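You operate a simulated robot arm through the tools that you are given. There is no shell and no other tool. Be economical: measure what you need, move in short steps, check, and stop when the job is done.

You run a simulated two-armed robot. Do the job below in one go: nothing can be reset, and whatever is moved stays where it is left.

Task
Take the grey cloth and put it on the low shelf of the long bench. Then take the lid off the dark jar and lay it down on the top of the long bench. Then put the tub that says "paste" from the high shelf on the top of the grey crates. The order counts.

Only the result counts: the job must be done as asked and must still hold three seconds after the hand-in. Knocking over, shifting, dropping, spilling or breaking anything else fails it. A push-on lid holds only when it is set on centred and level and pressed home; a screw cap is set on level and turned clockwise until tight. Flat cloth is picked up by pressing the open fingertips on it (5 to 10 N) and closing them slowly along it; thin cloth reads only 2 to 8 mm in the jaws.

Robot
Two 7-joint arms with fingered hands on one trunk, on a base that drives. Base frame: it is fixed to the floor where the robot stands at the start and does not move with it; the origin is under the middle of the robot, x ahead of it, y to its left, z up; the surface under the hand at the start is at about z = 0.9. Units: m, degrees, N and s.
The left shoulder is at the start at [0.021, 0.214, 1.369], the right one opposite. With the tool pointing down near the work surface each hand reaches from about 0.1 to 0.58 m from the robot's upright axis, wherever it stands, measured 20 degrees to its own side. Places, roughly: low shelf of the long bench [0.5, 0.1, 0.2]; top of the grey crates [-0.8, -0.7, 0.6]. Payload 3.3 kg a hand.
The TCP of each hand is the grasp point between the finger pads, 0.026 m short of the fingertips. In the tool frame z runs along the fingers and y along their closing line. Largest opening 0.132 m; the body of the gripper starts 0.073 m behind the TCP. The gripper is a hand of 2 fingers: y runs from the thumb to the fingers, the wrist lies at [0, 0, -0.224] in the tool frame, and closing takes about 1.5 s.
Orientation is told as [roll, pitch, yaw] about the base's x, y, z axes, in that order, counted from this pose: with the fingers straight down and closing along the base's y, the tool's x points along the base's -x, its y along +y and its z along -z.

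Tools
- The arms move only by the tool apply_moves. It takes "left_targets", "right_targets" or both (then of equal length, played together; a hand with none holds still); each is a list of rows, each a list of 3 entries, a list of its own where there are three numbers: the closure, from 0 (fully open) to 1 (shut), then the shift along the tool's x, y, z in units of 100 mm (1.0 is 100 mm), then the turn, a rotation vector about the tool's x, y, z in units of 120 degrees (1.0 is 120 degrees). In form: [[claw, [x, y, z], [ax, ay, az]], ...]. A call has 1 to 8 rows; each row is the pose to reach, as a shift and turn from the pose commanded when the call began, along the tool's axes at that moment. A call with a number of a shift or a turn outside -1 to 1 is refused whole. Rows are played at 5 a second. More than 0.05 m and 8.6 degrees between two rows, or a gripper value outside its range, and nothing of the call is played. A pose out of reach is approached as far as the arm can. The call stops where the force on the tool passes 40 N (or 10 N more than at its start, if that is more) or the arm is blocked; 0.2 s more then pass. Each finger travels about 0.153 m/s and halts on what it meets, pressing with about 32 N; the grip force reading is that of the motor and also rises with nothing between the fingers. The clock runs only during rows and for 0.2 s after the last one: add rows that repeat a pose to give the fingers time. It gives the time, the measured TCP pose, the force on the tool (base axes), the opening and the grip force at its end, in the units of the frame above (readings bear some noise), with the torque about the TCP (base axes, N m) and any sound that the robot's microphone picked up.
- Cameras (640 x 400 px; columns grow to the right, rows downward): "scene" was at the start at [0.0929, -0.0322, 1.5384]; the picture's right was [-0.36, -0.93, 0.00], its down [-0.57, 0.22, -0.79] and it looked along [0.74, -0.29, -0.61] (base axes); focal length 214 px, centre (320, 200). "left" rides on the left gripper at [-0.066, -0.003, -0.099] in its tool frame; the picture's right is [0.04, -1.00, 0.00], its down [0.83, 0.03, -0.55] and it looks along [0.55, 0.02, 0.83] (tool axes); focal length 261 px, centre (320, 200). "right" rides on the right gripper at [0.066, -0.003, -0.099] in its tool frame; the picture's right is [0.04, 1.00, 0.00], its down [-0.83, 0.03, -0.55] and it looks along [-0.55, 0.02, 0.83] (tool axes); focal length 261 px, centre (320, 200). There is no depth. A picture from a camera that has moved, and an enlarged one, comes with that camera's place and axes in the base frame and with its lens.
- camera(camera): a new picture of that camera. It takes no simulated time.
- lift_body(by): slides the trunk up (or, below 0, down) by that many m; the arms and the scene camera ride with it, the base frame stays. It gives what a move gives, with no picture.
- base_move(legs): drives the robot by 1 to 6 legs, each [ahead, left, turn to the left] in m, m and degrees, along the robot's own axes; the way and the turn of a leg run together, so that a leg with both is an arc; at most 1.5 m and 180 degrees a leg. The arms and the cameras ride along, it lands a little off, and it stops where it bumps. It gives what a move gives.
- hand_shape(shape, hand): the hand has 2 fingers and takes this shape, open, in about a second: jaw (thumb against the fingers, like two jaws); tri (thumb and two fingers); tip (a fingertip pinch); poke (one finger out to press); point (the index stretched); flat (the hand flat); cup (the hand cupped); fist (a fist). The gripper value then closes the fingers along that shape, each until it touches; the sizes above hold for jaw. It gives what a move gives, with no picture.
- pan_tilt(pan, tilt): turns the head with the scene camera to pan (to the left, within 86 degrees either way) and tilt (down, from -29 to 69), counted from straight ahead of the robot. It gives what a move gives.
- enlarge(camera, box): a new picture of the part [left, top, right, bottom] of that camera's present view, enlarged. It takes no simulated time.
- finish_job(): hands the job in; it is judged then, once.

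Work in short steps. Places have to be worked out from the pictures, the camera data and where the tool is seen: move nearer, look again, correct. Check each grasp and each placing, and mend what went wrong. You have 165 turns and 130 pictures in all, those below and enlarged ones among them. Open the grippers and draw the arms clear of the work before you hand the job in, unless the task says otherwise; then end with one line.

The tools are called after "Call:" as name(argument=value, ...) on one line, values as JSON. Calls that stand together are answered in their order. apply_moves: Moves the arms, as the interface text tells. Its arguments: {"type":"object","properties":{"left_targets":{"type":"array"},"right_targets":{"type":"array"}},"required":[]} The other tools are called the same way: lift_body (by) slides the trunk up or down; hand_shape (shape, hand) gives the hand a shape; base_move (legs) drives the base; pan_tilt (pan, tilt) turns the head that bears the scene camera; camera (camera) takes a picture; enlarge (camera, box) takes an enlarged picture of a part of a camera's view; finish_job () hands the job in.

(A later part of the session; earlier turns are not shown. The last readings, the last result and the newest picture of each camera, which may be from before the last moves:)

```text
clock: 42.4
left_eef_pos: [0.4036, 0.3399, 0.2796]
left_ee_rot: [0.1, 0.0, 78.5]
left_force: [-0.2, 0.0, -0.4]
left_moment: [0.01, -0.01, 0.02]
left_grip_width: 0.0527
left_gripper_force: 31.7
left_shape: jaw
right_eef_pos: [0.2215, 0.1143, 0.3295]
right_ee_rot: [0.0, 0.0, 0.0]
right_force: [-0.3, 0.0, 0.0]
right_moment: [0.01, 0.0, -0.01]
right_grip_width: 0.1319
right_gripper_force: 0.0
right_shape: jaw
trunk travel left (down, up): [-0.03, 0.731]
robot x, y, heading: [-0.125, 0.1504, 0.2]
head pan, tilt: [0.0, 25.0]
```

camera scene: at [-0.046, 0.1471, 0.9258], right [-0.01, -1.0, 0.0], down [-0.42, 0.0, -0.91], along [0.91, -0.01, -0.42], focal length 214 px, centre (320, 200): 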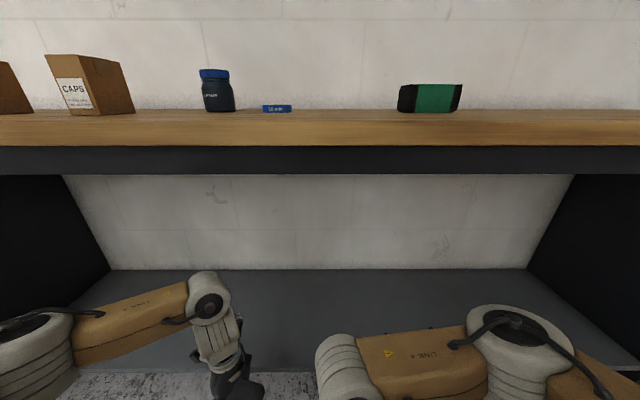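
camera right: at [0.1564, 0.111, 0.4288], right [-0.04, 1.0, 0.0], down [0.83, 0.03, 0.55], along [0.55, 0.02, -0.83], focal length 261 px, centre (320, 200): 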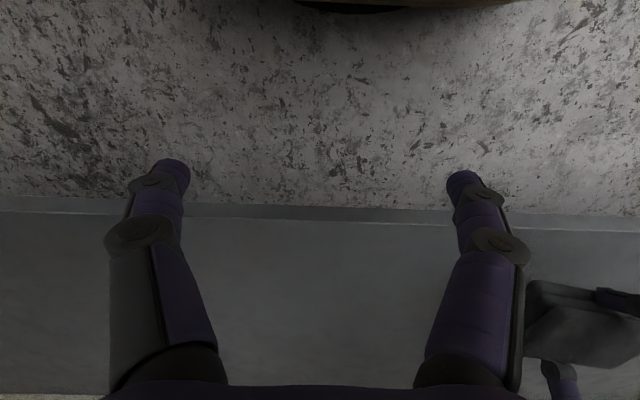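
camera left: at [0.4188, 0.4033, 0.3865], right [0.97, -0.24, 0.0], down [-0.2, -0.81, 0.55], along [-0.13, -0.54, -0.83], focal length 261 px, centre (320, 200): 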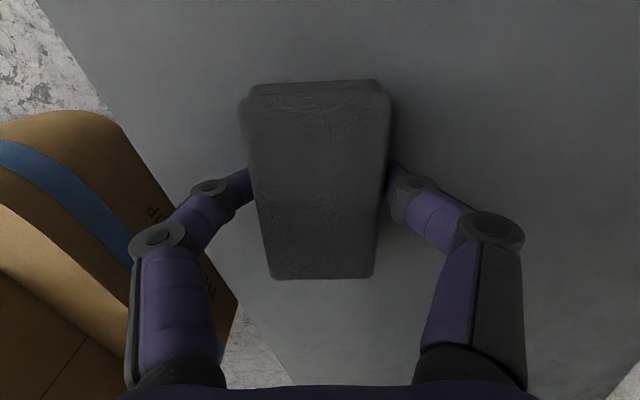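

Call:
apply_moves(left_targets=[[1, [0, 0, 0.03], [0, 0, 0]], [1, [0, 0, 0.06], [0, 0, 0]], [1, [0, 0, 0.06], [0, 0, 0]]])

Call:
camera(camera="left")

```text
clock: 43.1
left_eef_pos: [0.4037, 0.3387, 0.2777]
left_ee_rot: [-0.1, 0.1, 78.4]
left_force: [-1.4, 1.7, 20.8]
left_moment: [0.03, 0.08, 0.01]
left_grip_width: 0.0533
left_gripper_force: 32.0
left_shape: jaw
right_eef_pos: [0.2213, 0.1147, 0.3305]
right_ee_rot: [0.1, -0.1, 0.0]
right_force: [-1.0, -0.7, -0.4]
right_moment: [0.04, -0.01, 0.02]
right_grip_width: 0.132
right_gripper_force: 0.0
right_shape: jaw
trunk travel left (down, up): [-0.03, 0.731]
robot x, y, heading: [-0.1189, 0.1519, -0.2]
head pan, tilt: [0.0, 25.0]
```

```text
96 pictures are left
camera left: at [0.4191, 0.4033, 0.3754], right [0.97, -0.24, 0.0], down [-0.2, -0.81, 0.55], along [-0.13, -0.54, -0.83], focal length 261 px, centre (320, 200)
```

left: 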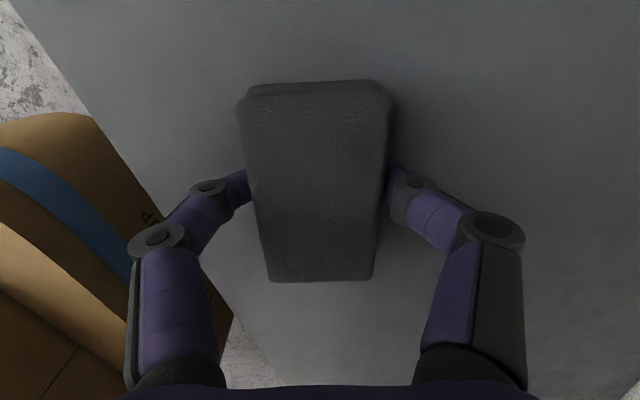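

The cloth has met the shelf (20 N up). I ease 2 mm up, open slowly, then rise 6 cm.

Call:
apply_moves(left_targets=[[1, [0, 0, -0.04], [0, 0, 0]], [0.7, [0, 0, -0.04], [0, 0, 0]], [0.5, [0, 0, -0.04], [0, 0, 0]], [0.3, [0, 0, -0.04], [0, 0, 0]], [0.1, [0, 0, -0.04], [0, 0, 0]], [0, [0, 0, -0.04], [0, 0, 0]], [0, [0, 0, -0.04], [0, 0, 0]]])

Call:
apply_moves(left_targets=[[0, [0, 0, -0.1], [0, 0, 0]], [0, [0, 0, -0.3], [0, 0, 0]], [0, [0, 0, -0.6], [0, 0, 0]]])

Call:
camera(camera="left")

```text
clock: 44.8
left_eef_pos: [0.4022, 0.3388, 0.2771]
left_ee_rot: [0.1, 0.0, 78.5]
left_force: [0.0, 0.9, 0.0]
left_moment: [0.0, 0.02, 0.01]
left_grip_width: 0.1318
left_gripper_force: 0.2
left_shape: jaw
right_eef_pos: [0.2206, 0.1139, 0.3303]
right_ee_rot: [0.0, 0.1, 0.0]
right_force: [-0.3, 0.3, 0.9]
right_moment: [0.03, 0.0, -0.01]
right_grip_width: 0.1319
right_gripper_force: 0.1
right_shape: jaw
trunk travel left (down, up): [-0.03, 0.731]
robot x, y, heading: [-0.1211, 0.1496, -0.1]
head pan, tilt: [0.0, 25.0]
```

```text
clock: 45.5
left_eef_pos: [0.4058, 0.3387, 0.3368]
left_ee_rot: [0.1, 0.1, 78.5]
left_force: [0.2, 0.0, -0.1]
left_moment: [-0.03, 0.0, 0.01]
left_grip_width: 0.1321
left_gripper_force: 0.1
left_shape: jaw
right_eef_pos: [0.2199, 0.1152, 0.3297]
right_ee_rot: [-0.1, 0.0, 0.0]
right_force: [-0.4, 0.4, 0.4]
right_moment: [-0.01, 0.01, 0.02]
right_grip_width: 0.1318
right_gripper_force: 0.0
right_shape: jaw
trunk travel left (down, up): [-0.03, 0.731]
robot x, y, heading: [-0.1203, 0.1488, -0.1]
head pan, tilt: [0.0, 25.0]
```

```text
95 pictures are left
camera left: at [0.4205, 0.4026, 0.437], right [0.97, -0.24, 0.0], down [-0.2, -0.81, 0.55], along [-0.13, -0.54, -0.83], focal length 261 px, centre (320, 200)
```

left: 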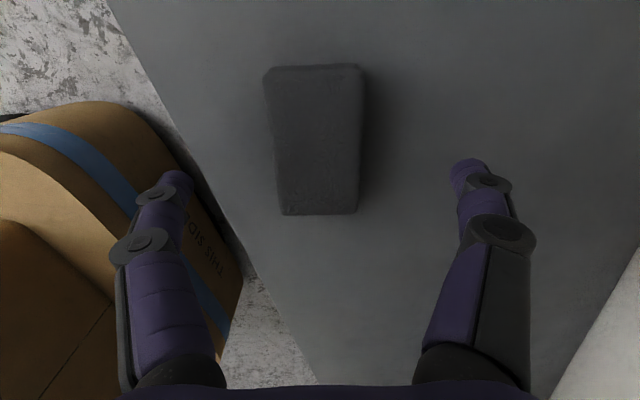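

The cloth lies flat on the low shelf. I back out and raise the trunk to its starting height.

Call:
base_move(legs=[[-0.3, 0, 0]])

Call:
camera(camera="scene")

Call:
lift_body(by=0.31)

Call:
lift_body(by=0.31)

Call:
camera(camera="scene")

```text
clock: 47.6
left_eef_pos: [0.0976, 0.3399, 0.3373]
left_ee_rot: [0.1, -0.1, 78.5]
left_force: [-0.3, -0.7, 0.0]
left_moment: [0.02, -0.01, 0.0]
left_grip_width: 0.1317
left_gripper_force: 0.0
left_shape: jaw
right_eef_pos: [-0.0865, 0.1155, 0.3291]
right_ee_rot: [0.0, 0.1, 0.0]
right_force: [0.6, -0.1, 1.0]
right_moment: [0.01, 0.01, 0.0]
right_grip_width: 0.132
right_gripper_force: 0.1
right_shape: jaw
trunk travel left (down, up): [-0.03, 0.731]
robot x, y, heading: [-0.4335, 0.1491, 0.1]
head pan, tilt: [0.0, 25.0]
```

```text
94 pictures are left
camera scene: at [-0.2049, 0.1483, 0.9258], right [0.0, -1.0, 0.0], down [-0.42, 0.0, -0.91], along [0.91, 0.0, -0.42], focal length 214 px, centre (320, 200)
```

scene: 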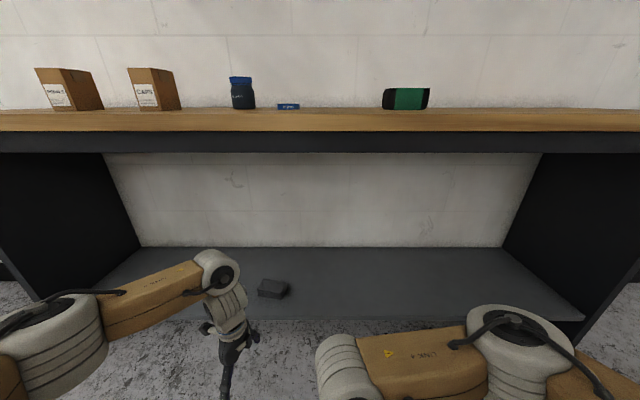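

```text
clock: 50.7
left_eef_pos: [0.0981, 0.3388, 0.647]
left_ee_rot: [0.1, 0.0, 78.5]
left_force: [-0.1, 0.0, -0.6]
left_moment: [0.0, 0.01, 0.0]
left_grip_width: 0.1319
left_gripper_force: 0.0
left_shape: jaw
right_eef_pos: [-0.0851, 0.1151, 0.64]
right_ee_rot: [0.0, 0.1, 0.0]
right_force: [0.3, -0.3, 0.0]
right_moment: [0.02, -0.01, -0.01]
right_grip_width: 0.1315
right_gripper_force: 0.0
right_shape: jaw
trunk travel left (down, up): [-0.34, 0.421]
robot x, y, heading: [-0.4328, 0.1477, 0.0]
head pan, tilt: [0.0, 25.0]
```

```text
clock: 53.8
left_eef_pos: [0.1069, 0.3389, 0.9835]
left_ee_rot: [-2.7, -0.5, 78.6]
left_force: [0.7, -0.1, 0.2]
left_moment: [0.01, 0.02, -0.01]
left_grip_width: 0.1317
left_gripper_force: 0.1
left_shape: jaw
right_eef_pos: [-0.0851, 0.1152, 0.9496]
right_ee_rot: [0.0, 0.0, 0.0]
right_force: [-0.9, -0.1, -0.3]
right_moment: [0.01, 0.04, -0.01]
right_grip_width: 0.1319
right_gripper_force: 0.0
right_shape: jaw
trunk travel left (down, up): [-0.65, 0.111]
robot x, y, heading: [-0.4285, 0.1466, 0.1]
head pan, tilt: [0.0, 25.0]
```

```text
93 pictures are left
camera scene: at [-0.3253, 0.1482, 1.5578], right [0.0, -1.0, 0.0], down [-0.42, 0.0, -0.91], along [0.91, 0.0, -0.42], focal length 214 px, centre (320, 200)
```

scene: 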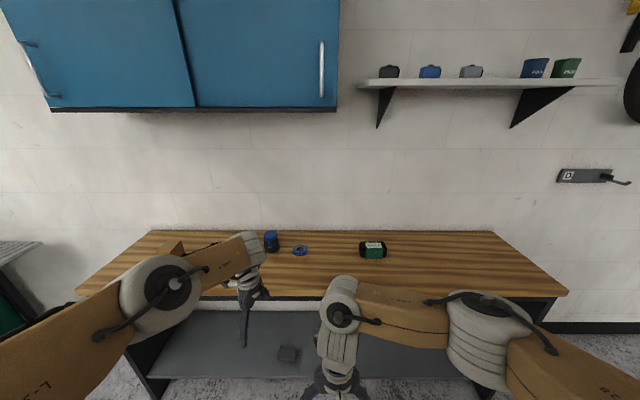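

The left arm ended 2.7 cm and 2.7° off its expected pose, so something may have brushed the bench. I re-send the pose a bit higher and inspect.

Call:
apply_moves(left_targets=[[0, [0, 0, -0.2], [0, 0, 0]], [0, [0, 0, -0.4], [0, 0, 0]], [0, [0, 0, -0.6], [0, 0, 0]]])

Call:
camera(camera="scene")

Call:
camera(camera="left")

```text
clock: 54.6
left_eef_pos: [0.1024, 0.3416, 1.0446]
left_ee_rot: [-2.7, -0.4, 78.5]
left_force: [0.3, 0.2, 0.5]
left_moment: [-0.03, 0.01, -0.01]
left_grip_width: 0.1317
left_gripper_force: 0.1
left_shape: jaw
right_eef_pos: [-0.086, 0.1162, 0.9488]
right_ee_rot: [0.0, 0.0, 0.1]
right_force: [1.3, 0.6, 0.9]
right_moment: [-0.03, 0.0, -0.02]
right_grip_width: 0.132
right_gripper_force: 0.1
right_shape: jaw
trunk travel left (down, up): [-0.65, 0.111]
robot x, y, heading: [-0.4275, 0.1498, -0.2]
head pan, tilt: [0.0, 25.0]
```

```text
92 pictures are left
camera scene: at [-0.3257, 0.1482, 1.5579], right [0.0, -1.0, 0.0], down [-0.42, 0.0, -0.91], along [0.91, 0.0, -0.42], focal length 214 px, centre (320, 200)
```

scene: 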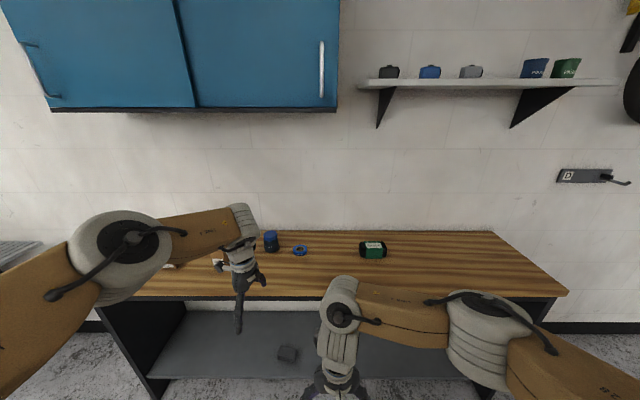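

```text
91 pictures are left
camera left: at [0.1124, 0.4064, 1.144], right [0.97, -0.24, 0.05], down [-0.22, -0.81, 0.55], along [-0.09, -0.54, -0.84], focal length 261 px, centre (320, 200)
```

left: 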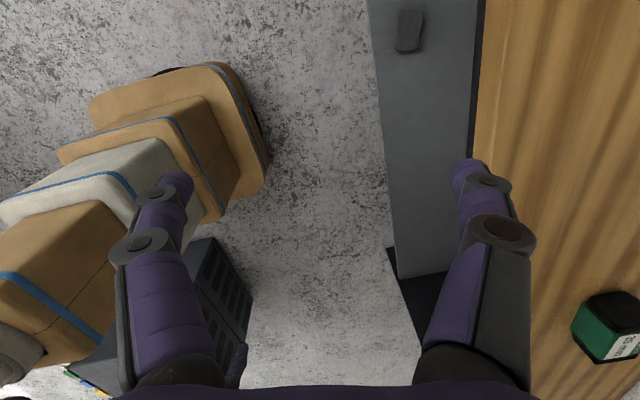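

The left arm re-anchored slightly tilted, probably after its elbow brushed the bench edge; nothing on the bench looks moved so far. I raise both hands well clear before driving to the jar.

Call:
apply_moves(left_targets=[[0, [0, 0, -0.4], [0, 0, 0]], [0, [0, 0, -0.7], [0, 0, 0]], [0, [0, 0, -1.0], [0, 0, 0]]], right_targets=[[0, [0, 0, -0.4], [0, 0, 0]], [0, [0, 0, -0.7], [0, 0, 0]], [0, [0, 0, -1.0], [0, 0, 0]]])

Call:
apply_moves(left_targets=[[0, [0, 0.3, -0.3], [0, 0, 0.07]], [0, [0, 0.6, -0.6], [0, 0, 0.14]], [0, [0, 1.0, -0.9], [0, 0, 0.21]], [0, [0, 1.0, -0.9], [0, 0, 0.28]], [0, [0, 1.0, -0.9], [0, 0, 0.35]], [0, [0, 1.0, -0.9], [0, 0, 0.42]], [0, [0, 1.0, -0.9], [0, 0, 0.49]], [0, [0, 1.0, -0.9], [0, 0, 0.56]]], right_targets=[[0, [0, 0, -0.4], [0, 0, 0]], [0, [0, 0, -0.7], [0, 0, 0]], [0, [0, 0, -1.0], [0, 0, 0]], [0, [0, 0, -1.0], [0, 0, 0]], [0, [0, 0, -1.0], [0, 0, 0]], [0, [0, 0, -1.0], [0, 0, 0]], [0, [0, 0, -1.0], [0, 0, 0]], [0, [0, 0, -1.0], [0, 0, 0]]])

Call:
camera(camera="scene")

```text
clock: 55.4
left_eef_pos: [0.0973, 0.3389, 1.1413]
left_ee_rot: [-2.7, -0.4, 78.6]
left_force: [0.0, 0.4, -0.2]
left_moment: [-0.02, -0.02, -0.01]
left_grip_width: 0.1316
left_gripper_force: 0.0
left_shape: jaw
right_eef_pos: [-0.0841, 0.1185, 1.0507]
right_ee_rot: [0.0, -0.1, 0.0]
right_force: [-0.7, -0.5, 0.3]
right_moment: [0.02, 0.01, 0.02]
right_grip_width: 0.1316
right_gripper_force: 0.1
right_shape: jaw
trunk travel left (down, up): [-0.65, 0.111]
robot x, y, heading: [-0.4298, 0.1473, 0.1]
head pan, tilt: [0.0, 25.0]
```

```text
clock: 57.2
left_eef_pos: [-0.0059, 0.3591, 1.2283]
left_ee_rot: [-0.6, -2.7, 11.2]
left_force: [-0.3, -0.1, 0.2]
left_moment: [0.03, 0.01, -0.01]
left_grip_width: 0.1319
left_gripper_force: 0.1
left_shape: jaw
right_eef_pos: [-0.0832, 0.1175, 1.1497]
right_ee_rot: [0.0, 0.0, -0.1]
right_force: [0.1, -0.7, 0.2]
right_moment: [-0.04, -0.02, -0.02]
right_grip_width: 0.1318
right_gripper_force: 0.0
right_shape: jaw
trunk travel left (down, up): [-0.65, 0.111]
robot x, y, heading: [-0.4302, 0.1472, -0.2]
head pan, tilt: [0.0, 25.0]
```

```text
90 pictures are left
camera scene: at [-0.3257, 0.1484, 1.5579], right [0.0, -1.0, 0.0], down [-0.42, 0.0, -0.91], along [0.91, 0.0, -0.42], focal length 214 px, centre (320, 200)
```

scene: 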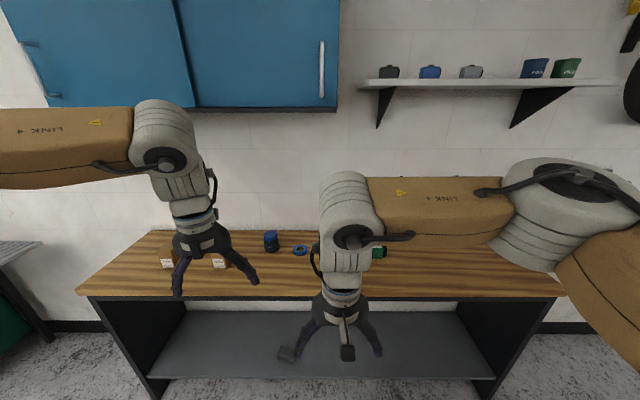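

Boxes and everything else still stand. I put the left hand into its jar-holding posture (fingers forward, 30° below level), lower than the blue cabinet.

Call:
apply_moves(left_targets=[[0, [0, 0, 0.3], [0, 0, 0.065]], [0, [0, 0, 0.6], [0, 0, 0.13]], [0, [0, 0, 0.8], [0, 0, 0.195]], [0, [0, 0, 0.8], [0, 0, 0.26]]])

Call:
apply_moves(left_targets=[[0, [0, 0, 0], [0, -0.068, 0]], [0, [0, 0, 0], [0, -0.136, 0]], [0, [0, 0, 0], [0, -0.204, 0]], [0, [0, 0, 0], [0, -0.272, 0]], [0, [0, 0, 0], [0, -0.34, 0]], [0, [0, 0, 0], [0, -0.408, 0]], [0, [0, 0, 0], [0, -0.476, 0]]])

Call:
camera(camera="scene")

```text
clock: 58.2
left_eef_pos: [-0.0002, 0.3585, 1.1485]
left_ee_rot: [0.8, -2.7, -19.9]
left_force: [0.2, -0.1, 1.2]
left_moment: [0.01, -0.02, -0.03]
left_grip_width: 0.1323
left_gripper_force: 0.1
left_shape: jaw
right_eef_pos: [-0.0838, 0.1174, 1.1486]
right_ee_rot: [0.0, 0.1, 0.0]
right_force: [-0.2, 1.1, -0.4]
right_moment: [-0.01, 0.03, 0.0]
right_grip_width: 0.132
right_gripper_force: 0.0
right_shape: jaw
trunk travel left (down, up): [-0.65, 0.111]
robot x, y, heading: [-0.4274, 0.1462, -0.1]
head pan, tilt: [0.0, 25.0]
```

```text
clock: 59.8
left_eef_pos: [0.0, 0.3609, 1.1492]
left_ee_rot: [1.8, -59.9, -21.1]
left_force: [-0.2, 0.5, -0.3]
left_moment: [-0.01, -0.01, -0.03]
left_grip_width: 0.1318
left_gripper_force: 0.0
left_shape: jaw
right_eef_pos: [-0.084, 0.1173, 1.1488]
right_ee_rot: [0.0, 0.0, 0.0]
right_force: [0.6, -0.1, 0.5]
right_moment: [0.01, 0.01, -0.01]
right_grip_width: 0.1319
right_gripper_force: 0.2
right_shape: jaw
trunk travel left (down, up): [-0.65, 0.111]
robot x, y, heading: [-0.4279, 0.1495, 0.2]
head pan, tilt: [0.0, 25.0]
```

```text
89 pictures are left
camera scene: at [-0.3269, 0.1498, 1.558], right [0.0, -1.0, 0.0], down [-0.42, 0.0, -0.91], along [0.91, 0.0, -0.42], focal length 214 px, centre (320, 200)
```

scene: 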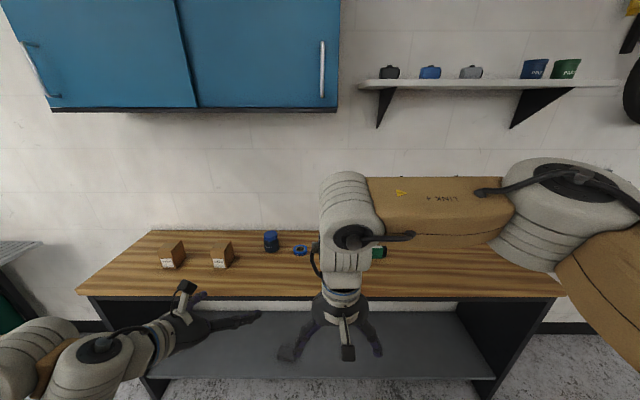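

I have a clear view; I enlarge on the jar to measure it.

Call:
enlarge(camera="scene", box=[200, 215, 328, 295])

Call:
camera(camera="left")

```text
5.00 times, centred on (264, 255) of scene
camera zoom: at [-0.3269, 0.1498, 1.558], right [0.0, -1.0, 0.0], down [-0.42, 0.0, -0.91], along [0.91, 0.0, -0.42], focal length 1072 px, centre (600, -75)
```

zoom: 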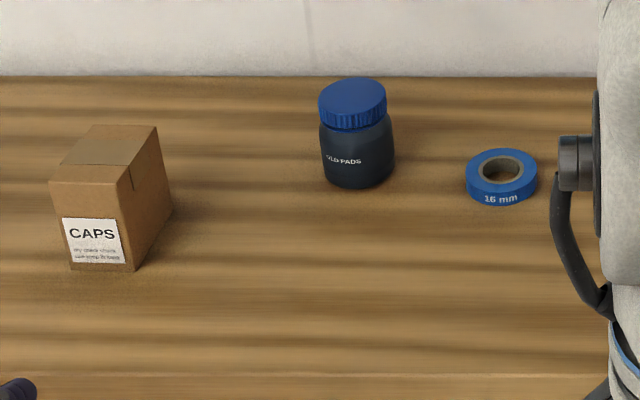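

```text
87 pictures are left
camera left: at [-0.0524, 0.3755, 1.2556], right [-0.35, -0.93, -0.05], down [-0.83, 0.34, -0.44], along [0.43, -0.12, -0.9], focal length 261 px, centre (320, 200)
```

left: 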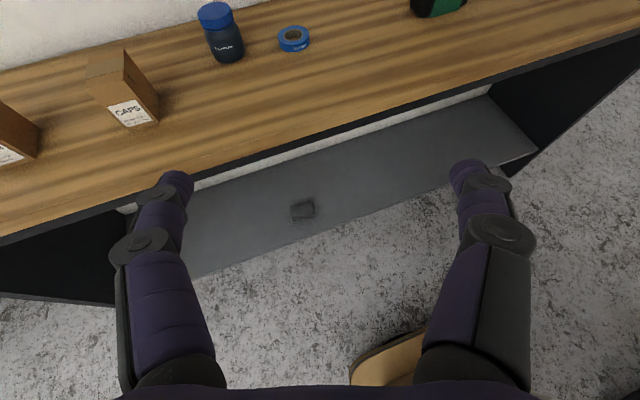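

The jar stands at about (0.535, 0.385): body radius 0.036, lid radius ~0.032, lid z ≈0.957–0.977. Plan: the left hand holds the body from the front, the right hand turns the lid from above. I drive to (−0.01, 0.40).

Call:
base_move(legs=[[0, 0.25, 0], [0.41, 0, 0]])

Call:
lift_body(by=-0.12)

Call:
pan_tilt(pan=0, tilt=50)

Call:
camera(camera="scene")

```text
clock: 63.7
left_eef_pos: [0.4007, 0.6148, 1.1486]
left_ee_rot: [1.5, -59.8, -21.0]
left_force: [0.3, -0.1, 0.1]
left_moment: [0.02, -0.01, 0.0]
left_grip_width: 0.132
left_gripper_force: 0.1
left_shape: jaw
right_eef_pos: [0.3185, 0.3731, 1.1489]
right_ee_rot: [0.0, 0.1, 0.2]
right_force: [-0.4, 0.3, -0.8]
right_moment: [-0.01, 0.03, 0.01]
right_grip_width: 0.132
right_gripper_force: 0.0
right_shape: jaw
trunk travel left (down, up): [-0.65, 0.111]
robot x, y, heading: [-0.0276, 0.4016, 0.4]
head pan, tilt: [0.0, 25.0]
```

```text
clock: 65.2
left_eef_pos: [0.4008, 0.6151, 1.0299]
left_ee_rot: [1.6, -59.8, -21.0]
left_force: [0.2, 0.1, -0.5]
left_moment: [0.01, -0.01, 0.03]
left_grip_width: 0.132
left_gripper_force: 0.2
left_shape: jaw
right_eef_pos: [0.3181, 0.3722, 1.0285]
right_ee_rot: [0.0, 0.0, 0.0]
right_force: [-0.2, 0.3, 0.3]
right_moment: [0.01, 0.0, 0.03]
right_grip_width: 0.1319
right_gripper_force: 0.0
right_shape: jaw
trunk travel left (down, up): [-0.53, 0.231]
robot x, y, heading: [-0.0256, 0.4043, -0.1]
head pan, tilt: [0.0, 25.0]
```

```text
clock: 66.1
left_eef_pos: [0.4006, 0.6145, 1.0289]
left_ee_rot: [1.6, -59.8, -20.9]
left_force: [0.5, 0.6, -1.0]
left_moment: [0.03, -0.03, 0.0]
left_grip_width: 0.1319
left_gripper_force: 0.0
left_shape: jaw
right_eef_pos: [0.3179, 0.3726, 1.0283]
right_ee_rot: [0.0, 0.0, 0.3]
right_force: [0.0, -0.3, 0.0]
right_moment: [0.04, 0.02, -0.02]
right_grip_width: 0.1321
right_gripper_force: 0.0
right_shape: jaw
trunk travel left (down, up): [-0.53, 0.231]
robot x, y, heading: [-0.0309, 0.4022, 0.0]
head pan, tilt: [0.0, 50.0]
```

```text
86 pictures are left
camera scene: at [0.0647, 0.4037, 1.4004], right [0.0, -1.0, 0.0], down [-0.77, 0.0, -0.64], along [0.64, 0.0, -0.77], focal length 214 px, centre (320, 200)
```

scene: 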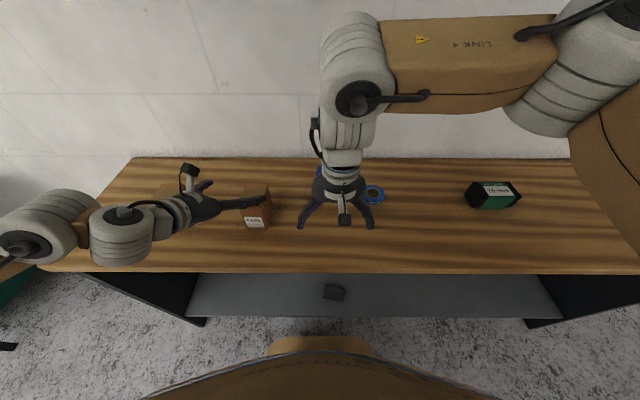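

The left hand is just above the CAPS box; I raise it first, and move the right hand up and right to make room.

Call:
apply_moves(left_targets=[[0, [-0.433, 0, -0.25], [0, 0, 0]], [0, [-0.65, -0.2, -0.25], [0, 0, 0]], [0, [-0.7, -0.5, -0.15], [0, 0, 0]], [0, [-0.785, -0.934, -0.04], [0, 0, 0]]], right_targets=[[0, [0, -0.3, -0.3], [0, 0, 0]], [0, [0, -0.6, -0.6], [0, 0, 0]], [0, [0, -1.0, -0.9], [0, 0, 0]], [0, [0, -1.0, -1.0], [0, 0, 0]]])

Call:
apply_moves(right_targets=[[0, [0, -0.3, 0], [0, 0, 0]], [0, [0, -0.6, 0], [0, 0, 0]], [0, [0, -0.9, 0], [0, 0, 0]]])

Call:
camera(camera="scene")

```text
clock: 67.1
left_eef_pos: [0.3988, 0.5196, 1.0957]
left_ee_rot: [1.9, -59.9, -21.0]
left_force: [-0.4, -0.3, -0.3]
left_moment: [-0.01, 0.01, -0.03]
left_grip_width: 0.132
left_gripper_force: 0.1
left_shape: jaw
left hand out of reach, approached as far as the arm can: row 1, 2
right_eef_pos: [0.3165, 0.2739, 1.1302]
right_ee_rot: [0.1, 0.0, 0.2]
right_force: [0.1, 0.5, 0.4]
right_moment: [-0.03, 0.01, 0.02]
right_grip_width: 0.1317
right_gripper_force: 0.1
right_shape: jaw
trunk travel left (down, up): [-0.53, 0.231]
robot x, y, heading: [-0.0286, 0.4084, 0.0]
head pan, tilt: [0.0, 50.0]
```

```text
clock: 67.9
left_eef_pos: [0.3984, 0.5154, 1.0949]
left_ee_rot: [1.6, -59.8, -21.1]
left_force: [-0.1, 0.1, 0.0]
left_moment: [-0.01, -0.02, 0.0]
left_grip_width: 0.1321
left_gripper_force: 0.0
left_shape: jaw
right_eef_pos: [0.3195, 0.1825, 1.131]
right_ee_rot: [0.1, 0.0, 0.2]
right_force: [0.2, -0.1, 0.2]
right_moment: [0.0, -0.01, -0.01]
right_grip_width: 0.1318
right_gripper_force: 0.0
right_shape: jaw
trunk travel left (down, up): [-0.53, 0.231]
robot x, y, heading: [-0.0273, 0.4006, 0.4]
head pan, tilt: [0.0, 50.0]
```

```text
85 pictures are left
camera scene: at [0.0644, 0.4022, 1.4003], right [0.0, -1.0, 0.0], down [-0.77, 0.0, -0.64], along [0.64, 0.0, -0.77], focal length 214 px, centre (320, 200)
```

scene: 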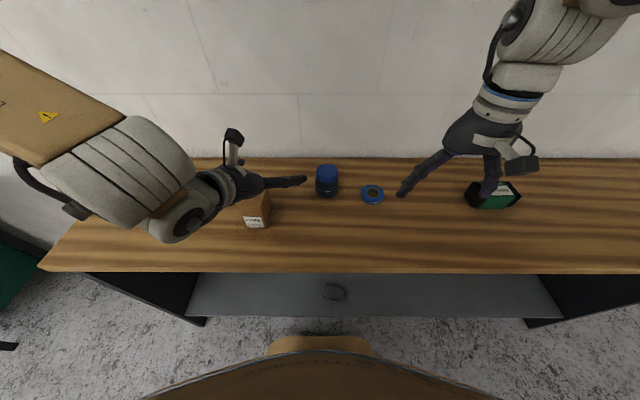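

The left arm has an elbow-up stance now, which suits. I move it in front of the jar and set its pitch to −70°, yaw −15°.

Call:
apply_moves(left_targets=[[0, [-0.09, -0.45, 0.15], [0, 0, 0]], [0, [-0.18, -0.934, 0.31], [-0.01, -0.03, -0.008]], [0, [0.05, -0.88, 0.55], [-0.02, -0.06, -0.017]], [0, [0.21, -0.84, 0.84], [-0.03, -0.083, -0.025]]])

Call:
camera(camera="scene")

Call:
camera(camera="left")

```text
refused: row 2 steps farther than a row can; nothing moved
```

```text
84 pictures are left
camera scene: at [0.0644, 0.4022, 1.4003], right [0.0, -1.0, 0.0], down [-0.77, 0.0, -0.64], along [0.64, 0.0, -0.77], focal length 214 px, centre (320, 200)
```

scene: 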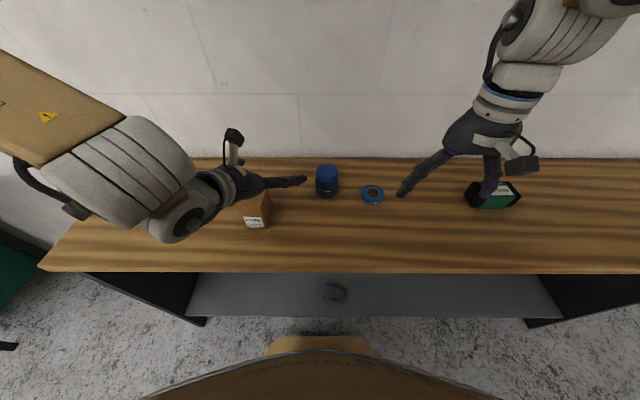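

```text
83 pictures are left
camera left: at [0.348, 0.5307, 1.2013], right [-0.36, -0.93, -0.05], down [-0.83, 0.34, -0.44], along [0.43, -0.11, -0.9], focal length 261 px, centre (320, 200)
```

left: 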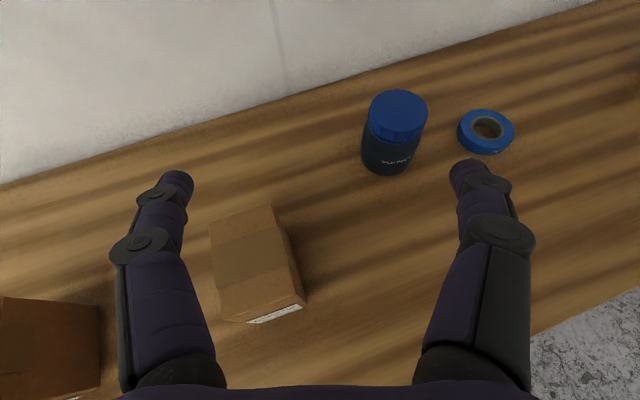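

Jar confirmed at ≈(0.531, 0.383) from this view. I resend the move with smaller steps.

Call:
apply_moves(left_targets=[[0, [-0.06, -0.31, 0.1], [0, 0, 0]], [0, [-0.12, -0.62, 0.2], [0, 0, 0]], [0, [-0.18, -0.934, 0.31], [-0.01, -0.03, -0.008]], [0, [0.0, -0.89, 0.55], [-0.02, -0.06, -0.017]], [0, [0.21, -0.84, 0.84], [-0.03, -0.083, -0.025]]])

Call:
camera(camera="left")

Call:
camera(camera="scene")

```text
clock: 69.1
left_eef_pos: [0.4382, 0.4218, 1.0387]
left_ee_rot: [-2.4, -70.1, -11.8]
left_force: [1.0, 1.1, 0.3]
left_moment: [-0.01, -0.01, 0.02]
left_grip_width: 0.1319
left_gripper_force: 0.1
left_shape: jaw
right_eef_pos: [0.3209, 0.1847, 1.1296]
right_ee_rot: [0.1, 0.0, 0.2]
right_force: [0.3, 0.5, 0.7]
right_moment: [-0.02, -0.03, 0.03]
right_grip_width: 0.1318
right_gripper_force: 0.0
right_shape: jaw
trunk travel left (down, up): [-0.53, 0.231]
robot x, y, heading: [-0.0286, 0.4031, 0.3]
head pan, tilt: [0.0, 50.0]
```

```text
82 pictures are left
camera left: at [0.3698, 0.4381, 1.1348], right [-0.26, -0.97, -0.02], down [-0.77, 0.22, -0.6], along [0.58, -0.13, -0.8], focal length 261 px, centre (320, 200)
```

left: 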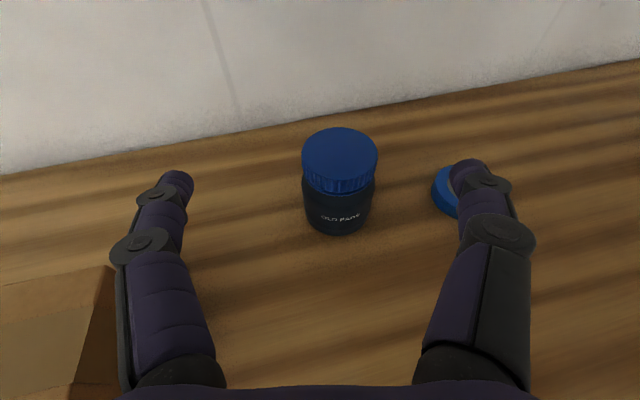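

```text
81 pictures are left
camera scene: at [0.0652, 0.403, 1.4003], right [0.0, -1.0, 0.0], down [-0.77, 0.0, -0.64], along [0.64, 0.0, -0.77], focal length 214 px, centre (320, 200)
```

scene: 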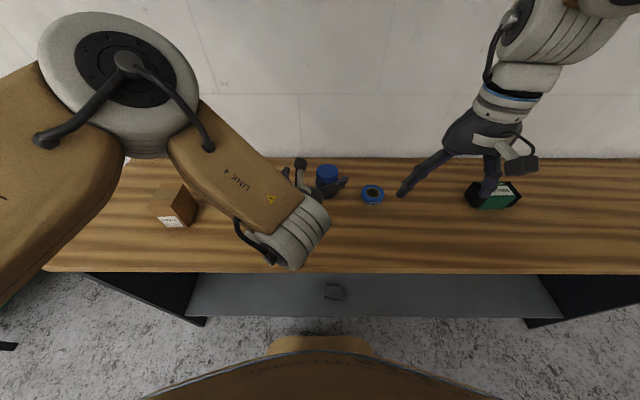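

The left hand is aligned in front of the jar. I lower it to the holding height while still 0.1 m short of the jar.

Call:
apply_moves(left_targets=[[0, [0.2, -0.09, 0.08], [0, 0, 0]], [0, [0.45, -0.18, 0.18], [0, 0, 0]], [0, [0.72, -0.18, 0.29], [0, 0, 0]]])

Call:
camera(camera="left")

Call:
camera(camera="scene")

```text
clock: 70.1
left_eef_pos: [0.4491, 0.4204, 0.9633]
left_ee_rot: [-2.0, -70.4, -10.0]
left_force: [0.4, -0.2, 0.2]
left_moment: [0.01, 0.01, -0.01]
left_grip_width: 0.1317
left_gripper_force: 0.2
left_shape: jaw
right_eef_pos: [0.3203, 0.185, 1.1309]
right_ee_rot: [0.1, 0.0, 0.2]
right_force: [0.4, 1.3, 0.0]
right_moment: [0.0, 0.01, 0.0]
right_grip_width: 0.1318
right_gripper_force: 0.0
right_shape: jaw
trunk travel left (down, up): [-0.53, 0.231]
robot x, y, heading: [-0.0286, 0.4019, 0.3]
head pan, tilt: [0.0, 50.0]
stopped in row 3 (left hand): the arm was blocked; the commanded pose is now the measured one
```

```text
80 pictures are left
camera left: at [0.3798, 0.434, 1.0586], right [-0.22, -0.98, -0.03], down [-0.78, 0.19, -0.6], along [0.59, -0.11, -0.8], focal length 261 px, centre (320, 200)
```

left: 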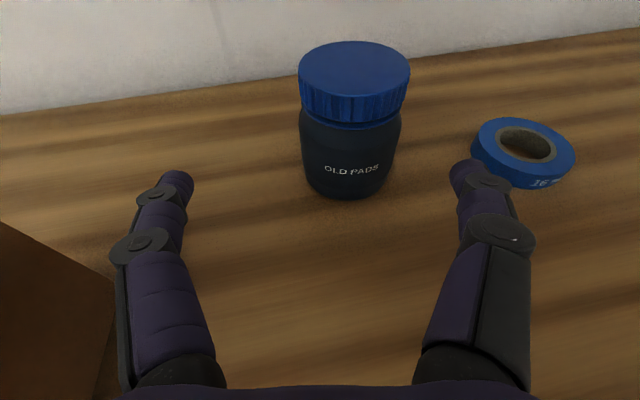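

```text
79 pictures are left
camera scene: at [0.0646, 0.4036, 1.4004], right [0.0, -1.0, 0.0], down [-0.77, 0.0, -0.64], along [0.64, 0.0, -0.77], focal length 214 px, centre (320, 200)
```

scene: 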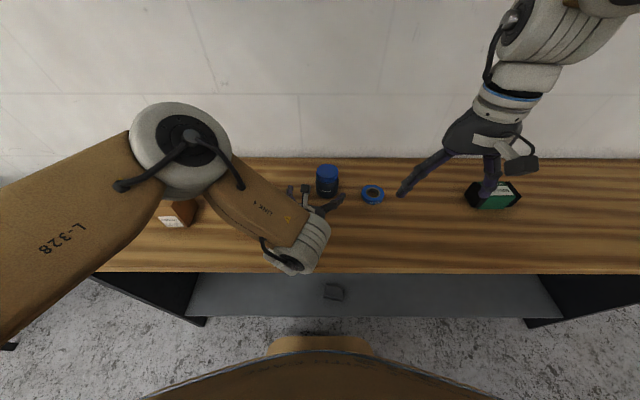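

The arm was blocked in row 3. I check whether anything touches the box or bench.

Call:
enlarge(camera="scene", box=[120, 130, 380, 292])

Call:
camera(camera="right")

```text
2.46 times, centred on (250, 211) of scene
camera zoom: at [0.0646, 0.4036, 1.4004], right [0.0, -1.0, 0.0], down [-0.77, 0.0, -0.64], along [0.64, 0.0, -0.77], focal length 528 px, centre (492, 173)
```

zoom: 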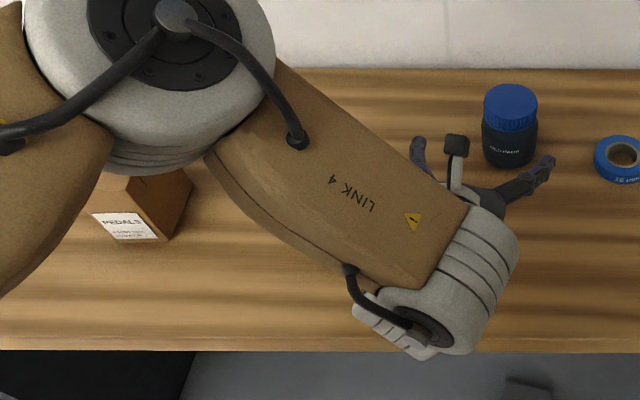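

```text
77 pictures are left
camera right: at [0.2557, 0.1808, 1.2295], right [-0.04, 1.0, 0.0], down [0.83, 0.04, 0.55], along [0.55, 0.02, -0.83], focal length 261 px, centre (320, 200)
```

right: 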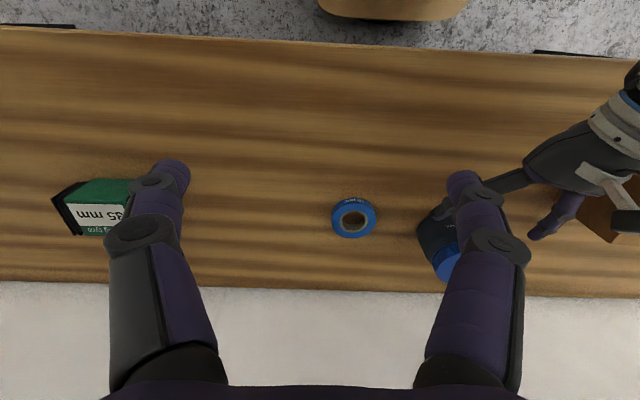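

CAPS and PEDALS boxes are untouched; it was likely a joint limit. I advance toward the jar, correcting sideways first.

Call:
apply_moves(left_targets=[[0, [0, -0.1, 0.1], [0, 0, 0]], [0, [0, -0.2, 0.25], [0, 0, 0]], [0, [0.03, -0.216, 0.5], [0, 0, 0]], [0, [0.05, -0.216, 0.75], [0, 0, 0]], [0, [0.05, -0.216, 0.92], [0, 0, 0]]])

Call:
camera(camera="left")

Call:
camera(camera="scene")

```text
clock: 71.5
left_eef_pos: [0.5427, 0.4031, 0.9314]
left_ee_rot: [-2.2, -70.9, -7.3]
left_force: [-1.1, 0.1, 0.1]
left_moment: [-0.01, 0.02, 0.03]
left_grip_width: 0.1317
left_gripper_force: 0.1
left_shape: jaw
right_eef_pos: [0.3221, 0.1847, 1.1308]
right_ee_rot: [0.1, 0.0, 0.2]
right_force: [-0.2, 0.1, -0.3]
right_moment: [-0.02, 0.0, -0.02]
right_grip_width: 0.1318
right_gripper_force: 0.0
right_shape: jaw
trunk travel left (down, up): [-0.53, 0.231]
robot x, y, heading: [-0.0264, 0.4015, 0.1]
head pan, tilt: [0.0, 50.0]
stopped in row 5 (left hand): the arm was blocked; the commanded pose is now the measured one
```

```text
76 pictures are left
camera left: at [0.4722, 0.4146, 1.0258], right [-0.18, -0.98, -0.03], down [-0.78, 0.16, -0.61], along [0.6, -0.09, -0.8], focal length 261 px, centre (320, 200)
```

left: 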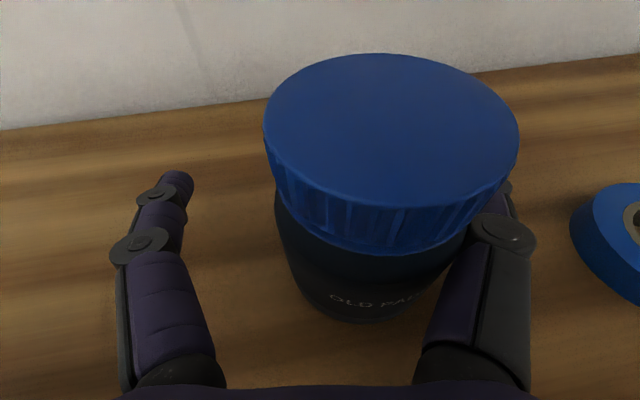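

```text
75 pictures are left
camera scene: at [0.0648, 0.4037, 1.4003], right [0.0, -1.0, 0.0], down [-0.77, 0.0, -0.64], along [0.64, 0.0, -0.77], focal length 214 px, centre (320, 200)
```

scene: 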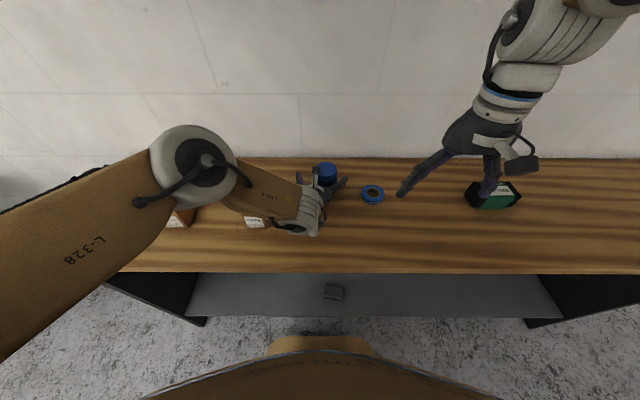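

The jar is between the fingers but 2 cm toward the right finger. Link 4 runs close over the CAPS box, so I check that before correcting.

Call:
enlarge(camera="scene", box=[150, 140, 390, 290])

```text
2.67 times, centred on (270, 215) of scene
camera zoom: at [0.0648, 0.4037, 1.4003], right [0.0, -1.0, 0.0], down [-0.77, 0.0, -0.64], along [0.64, 0.0, -0.77], focal length 572 px, centre (453, 160)
```

zoom: 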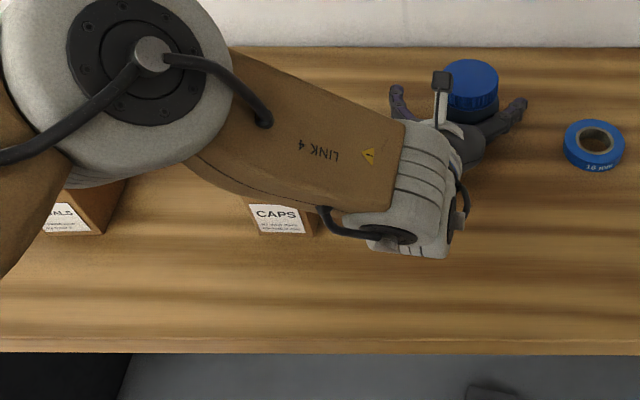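

The CAPS box hasn't moved and there is a little clearance. I centre the hand sideways on the jar by 18 mm.

Call:
apply_moves(left_targets=[[0, [0, -0.09, -0.05], [0, 0, 0]], [0, [0, -0.18, -0.1], [0, 0, 0]], [0, [0, -0.18, -0.1], [0, 0, 0]]])

Call:
camera(camera="left")

```text
clock: 72.3
left_eef_pos: [0.5351, 0.3968, 0.9309]
left_ee_rot: [-1.5, -70.8, -6.9]
left_force: [-0.4, 0.0, 0.1]
left_moment: [-0.01, -0.01, -0.01]
left_grip_width: 0.1321
left_gripper_force: 0.0
left_shape: jaw
right_eef_pos: [0.3208, 0.1856, 1.1294]
right_ee_rot: [0.0, -0.1, 0.2]
right_force: [-0.5, 0.4, -0.1]
right_moment: [-0.02, -0.02, 0.03]
right_grip_width: 0.1319
right_gripper_force: 0.1
right_shape: jaw
trunk travel left (down, up): [-0.53, 0.231]
robot x, y, heading: [-0.0301, 0.405, 0.3]
head pan, tilt: [0.0, 50.0]
```

```text
73 pictures are left
camera left: at [0.4639, 0.4073, 1.0267], right [-0.16, -0.99, -0.03], down [-0.78, 0.15, -0.6], along [0.6, -0.07, -0.8], focal length 261 px, centre (320, 200)
```

left: 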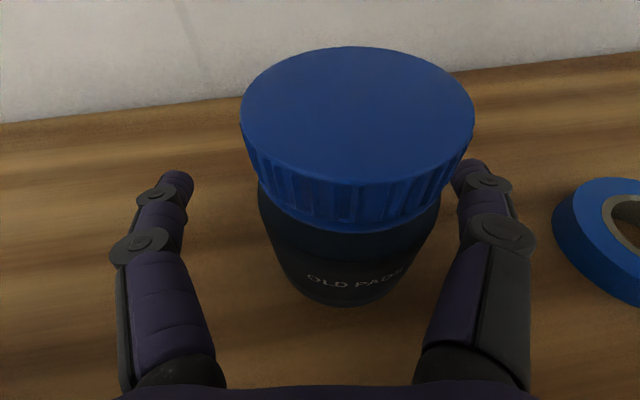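

Jar confirmed at (0.532, 0.386); the hand is still 1 cm to the left of it. I shift once more.

Call:
apply_moves(left_targets=[[0, [0, -0.06, 0], [0, 0, 0]], [0, [0, -0.12, 0], [0, 0, 0]], [0, [0, -0.12, 0], [0, 0, 0]]])

```text
clock: 73.3
left_eef_pos: [0.5448, 0.4023, 0.935]
left_ee_rot: [-2.0, -71.0, -4.8]
left_force: [0.1, 0.5, 0.8]
left_moment: [-0.01, 0.01, 0.01]
left_grip_width: 0.1319
left_gripper_force: 0.1
left_shape: jaw
right_eef_pos: [0.3207, 0.1847, 1.1309]
right_ee_rot: [0.1, 0.0, 0.1]
right_force: [0.5, 0.3, 0.0]
right_moment: [0.01, 0.03, -0.02]
right_grip_width: 0.132
right_gripper_force: 0.1
right_shape: jaw
trunk travel left (down, up): [-0.53, 0.231]
robot x, y, heading: [-0.0265, 0.4028, 0.3]
head pan, tilt: [0.0, 50.0]
stopped in row 3 (left hand): the arm was blocked; the commanded pose is now the measured one
```

The arm drifts in this stance instead of obeying; small base shifts will be more reliable. I check the surroundings first.

Call:
enlarge(camera="scene", box=[150, 140, 390, 290])

```text
2.67 times, centred on (270, 215) of scene
camera zoom: at [0.0649, 0.4037, 1.4003], right [0.0, -1.0, 0.0], down [-0.77, 0.0, -0.64], along [0.64, 0.0, -0.77], focal length 572 px, centre (453, 160)
```

zoom: 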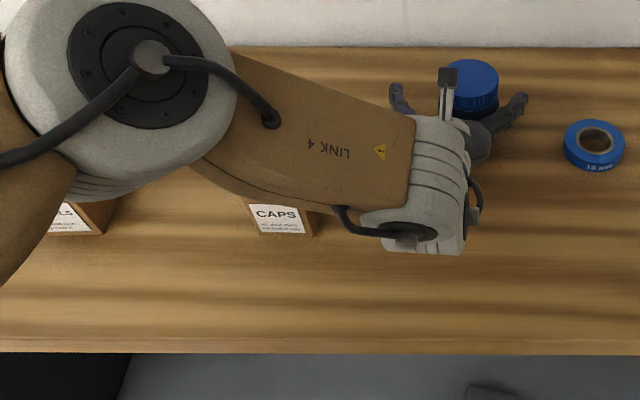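

The box is unmoved. I shift the base 17 mm right and 12 mm back to centre the hand on the jar.

Call:
base_move(legs=[[-0.012, -0.017, 0]])

Call:
camera(camera="left")

```text
clock: 74.1
left_eef_pos: [0.5323, 0.3846, 0.9365]
left_ee_rot: [-1.8, -71.0, -4.8]
left_force: [-0.2, -0.8, 0.0]
left_moment: [-0.01, 0.0, 0.01]
left_grip_width: 0.1319
left_gripper_force: 0.0
left_shape: jaw
right_eef_pos: [0.3077, 0.1666, 1.1307]
right_ee_rot: [0.2, 0.1, 0.3]
right_force: [-0.3, -0.2, -0.4]
right_moment: [0.02, -0.06, -0.01]
right_grip_width: 0.1317
right_gripper_force: 0.1
right_shape: jaw
trunk travel left (down, up): [-0.53, 0.231]
robot x, y, heading: [-0.044, 0.3894, 0.2]
head pan, tilt: [0.0, 50.0]
```

```text
71 pictures are left
camera left: at [0.46, 0.3908, 1.0307], right [-0.13, -0.99, -0.03], down [-0.78, 0.12, -0.61], along [0.61, -0.06, -0.79], focal length 261 px, centre (320, 200)
```

left: 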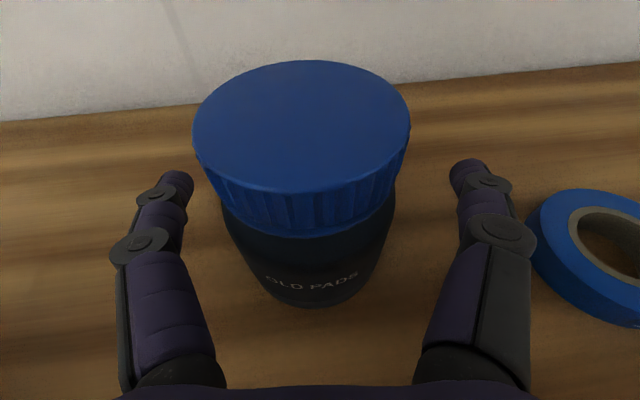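

The jar is centred to about 4 mm. I lower the trunk 9 mm and close the left hand on the jar body.

Call:
lift_body(by=-0.009)

Call:
apply_moves(left_targets=[[0.25, [0, 0, 0], [0, 0, 0]], [0.4, [0, 0, 0], [0, 0, 0]], [0.5, [0, 0, 0], [0, 0, 0]], [0.7, [0, 0, 0], [0, 0, 0]], [1, [0, 0, 0], [0, 0, 0]], [1, [0, 0, 0], [0, 0, 0]], [1, [0, 0, 0], [0, 0, 0]]])

Call:
camera(camera="left")

```text
clock: 74.7
left_eef_pos: [0.5329, 0.385, 0.9259]
left_ee_rot: [-2.1, -71.0, -4.7]
left_force: [1.1, 0.1, -0.2]
left_moment: [-0.01, -0.04, 0.01]
left_grip_width: 0.1318
left_gripper_force: 0.1
left_shape: jaw
right_eef_pos: [0.3099, 0.1671, 1.1205]
right_ee_rot: [0.1, 0.0, 0.2]
right_force: [0.1, -0.3, 0.1]
right_moment: [0.0, 0.01, 0.01]
right_grip_width: 0.1319
right_gripper_force: 0.1
right_shape: jaw
trunk travel left (down, up): [-0.521, 0.24]
robot x, y, heading: [-0.0393, 0.3859, 0.0]
head pan, tilt: [0.0, 50.0]
```

```text
clock: 76.3
left_eef_pos: [0.534, 0.385, 0.927]
left_ee_rot: [-2.1, -71.1, -4.8]
left_force: [1.2, 1.0, 2.5]
left_moment: [-0.05, -0.03, 0.01]
left_grip_width: 0.0247
left_gripper_force: 32.8
left_shape: jaw
right_eef_pos: [0.3086, 0.1673, 1.1217]
right_ee_rot: [0.0, 0.1, 0.3]
right_force: [-0.4, -0.3, 0.4]
right_moment: [0.03, 0.01, 0.01]
right_grip_width: 0.132
right_gripper_force: 0.0
right_shape: jaw
trunk travel left (down, up): [-0.521, 0.24]
robot x, y, heading: [-0.0372, 0.3877, 0.2]
head pan, tilt: [0.0, 50.0]
```

```text
70 pictures are left
camera left: at [0.461, 0.3923, 1.0215], right [-0.13, -0.99, -0.03], down [-0.78, 0.12, -0.61], along [0.61, -0.06, -0.79], focal length 261 px, centre (320, 200)
```

left: 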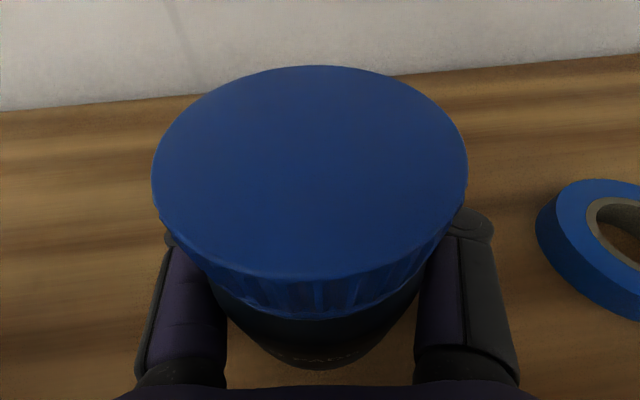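

The grip closed to 25 mm, so the jar has slid toward the palm. I look from the scene camera before deciding.

Call:
enlarge(camera="scene", box=[270, 140, 400, 221])

Call:
camera(camera="right")

```text
4.92 times, centred on (335, 180) of scene
camera zoom: at [0.0538, 0.3861, 1.3913], right [0.0, -1.0, 0.0], down [-0.77, 0.0, -0.64], along [0.64, 0.0, -0.77], focal length 1056 px, centre (246, 296)
```

zoom: 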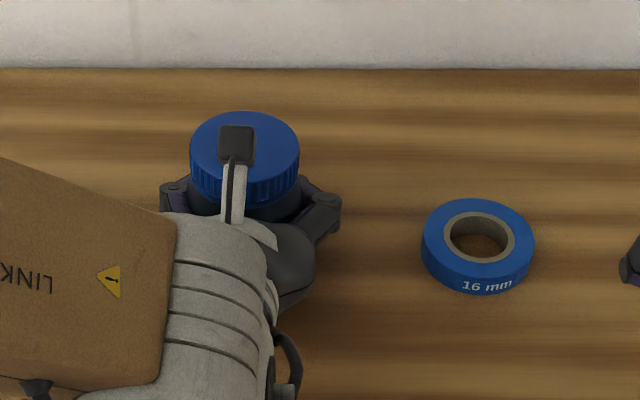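

```text
68 pictures are left
camera right: at [0.2444, 0.1633, 1.2205], right [-0.04, 1.0, 0.0], down [0.83, 0.04, 0.55], along [0.55, 0.02, -0.83], focal length 261 px, centre (320, 200)
```

right: 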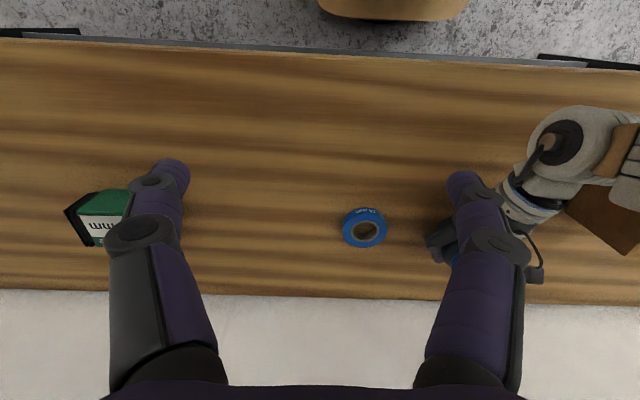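

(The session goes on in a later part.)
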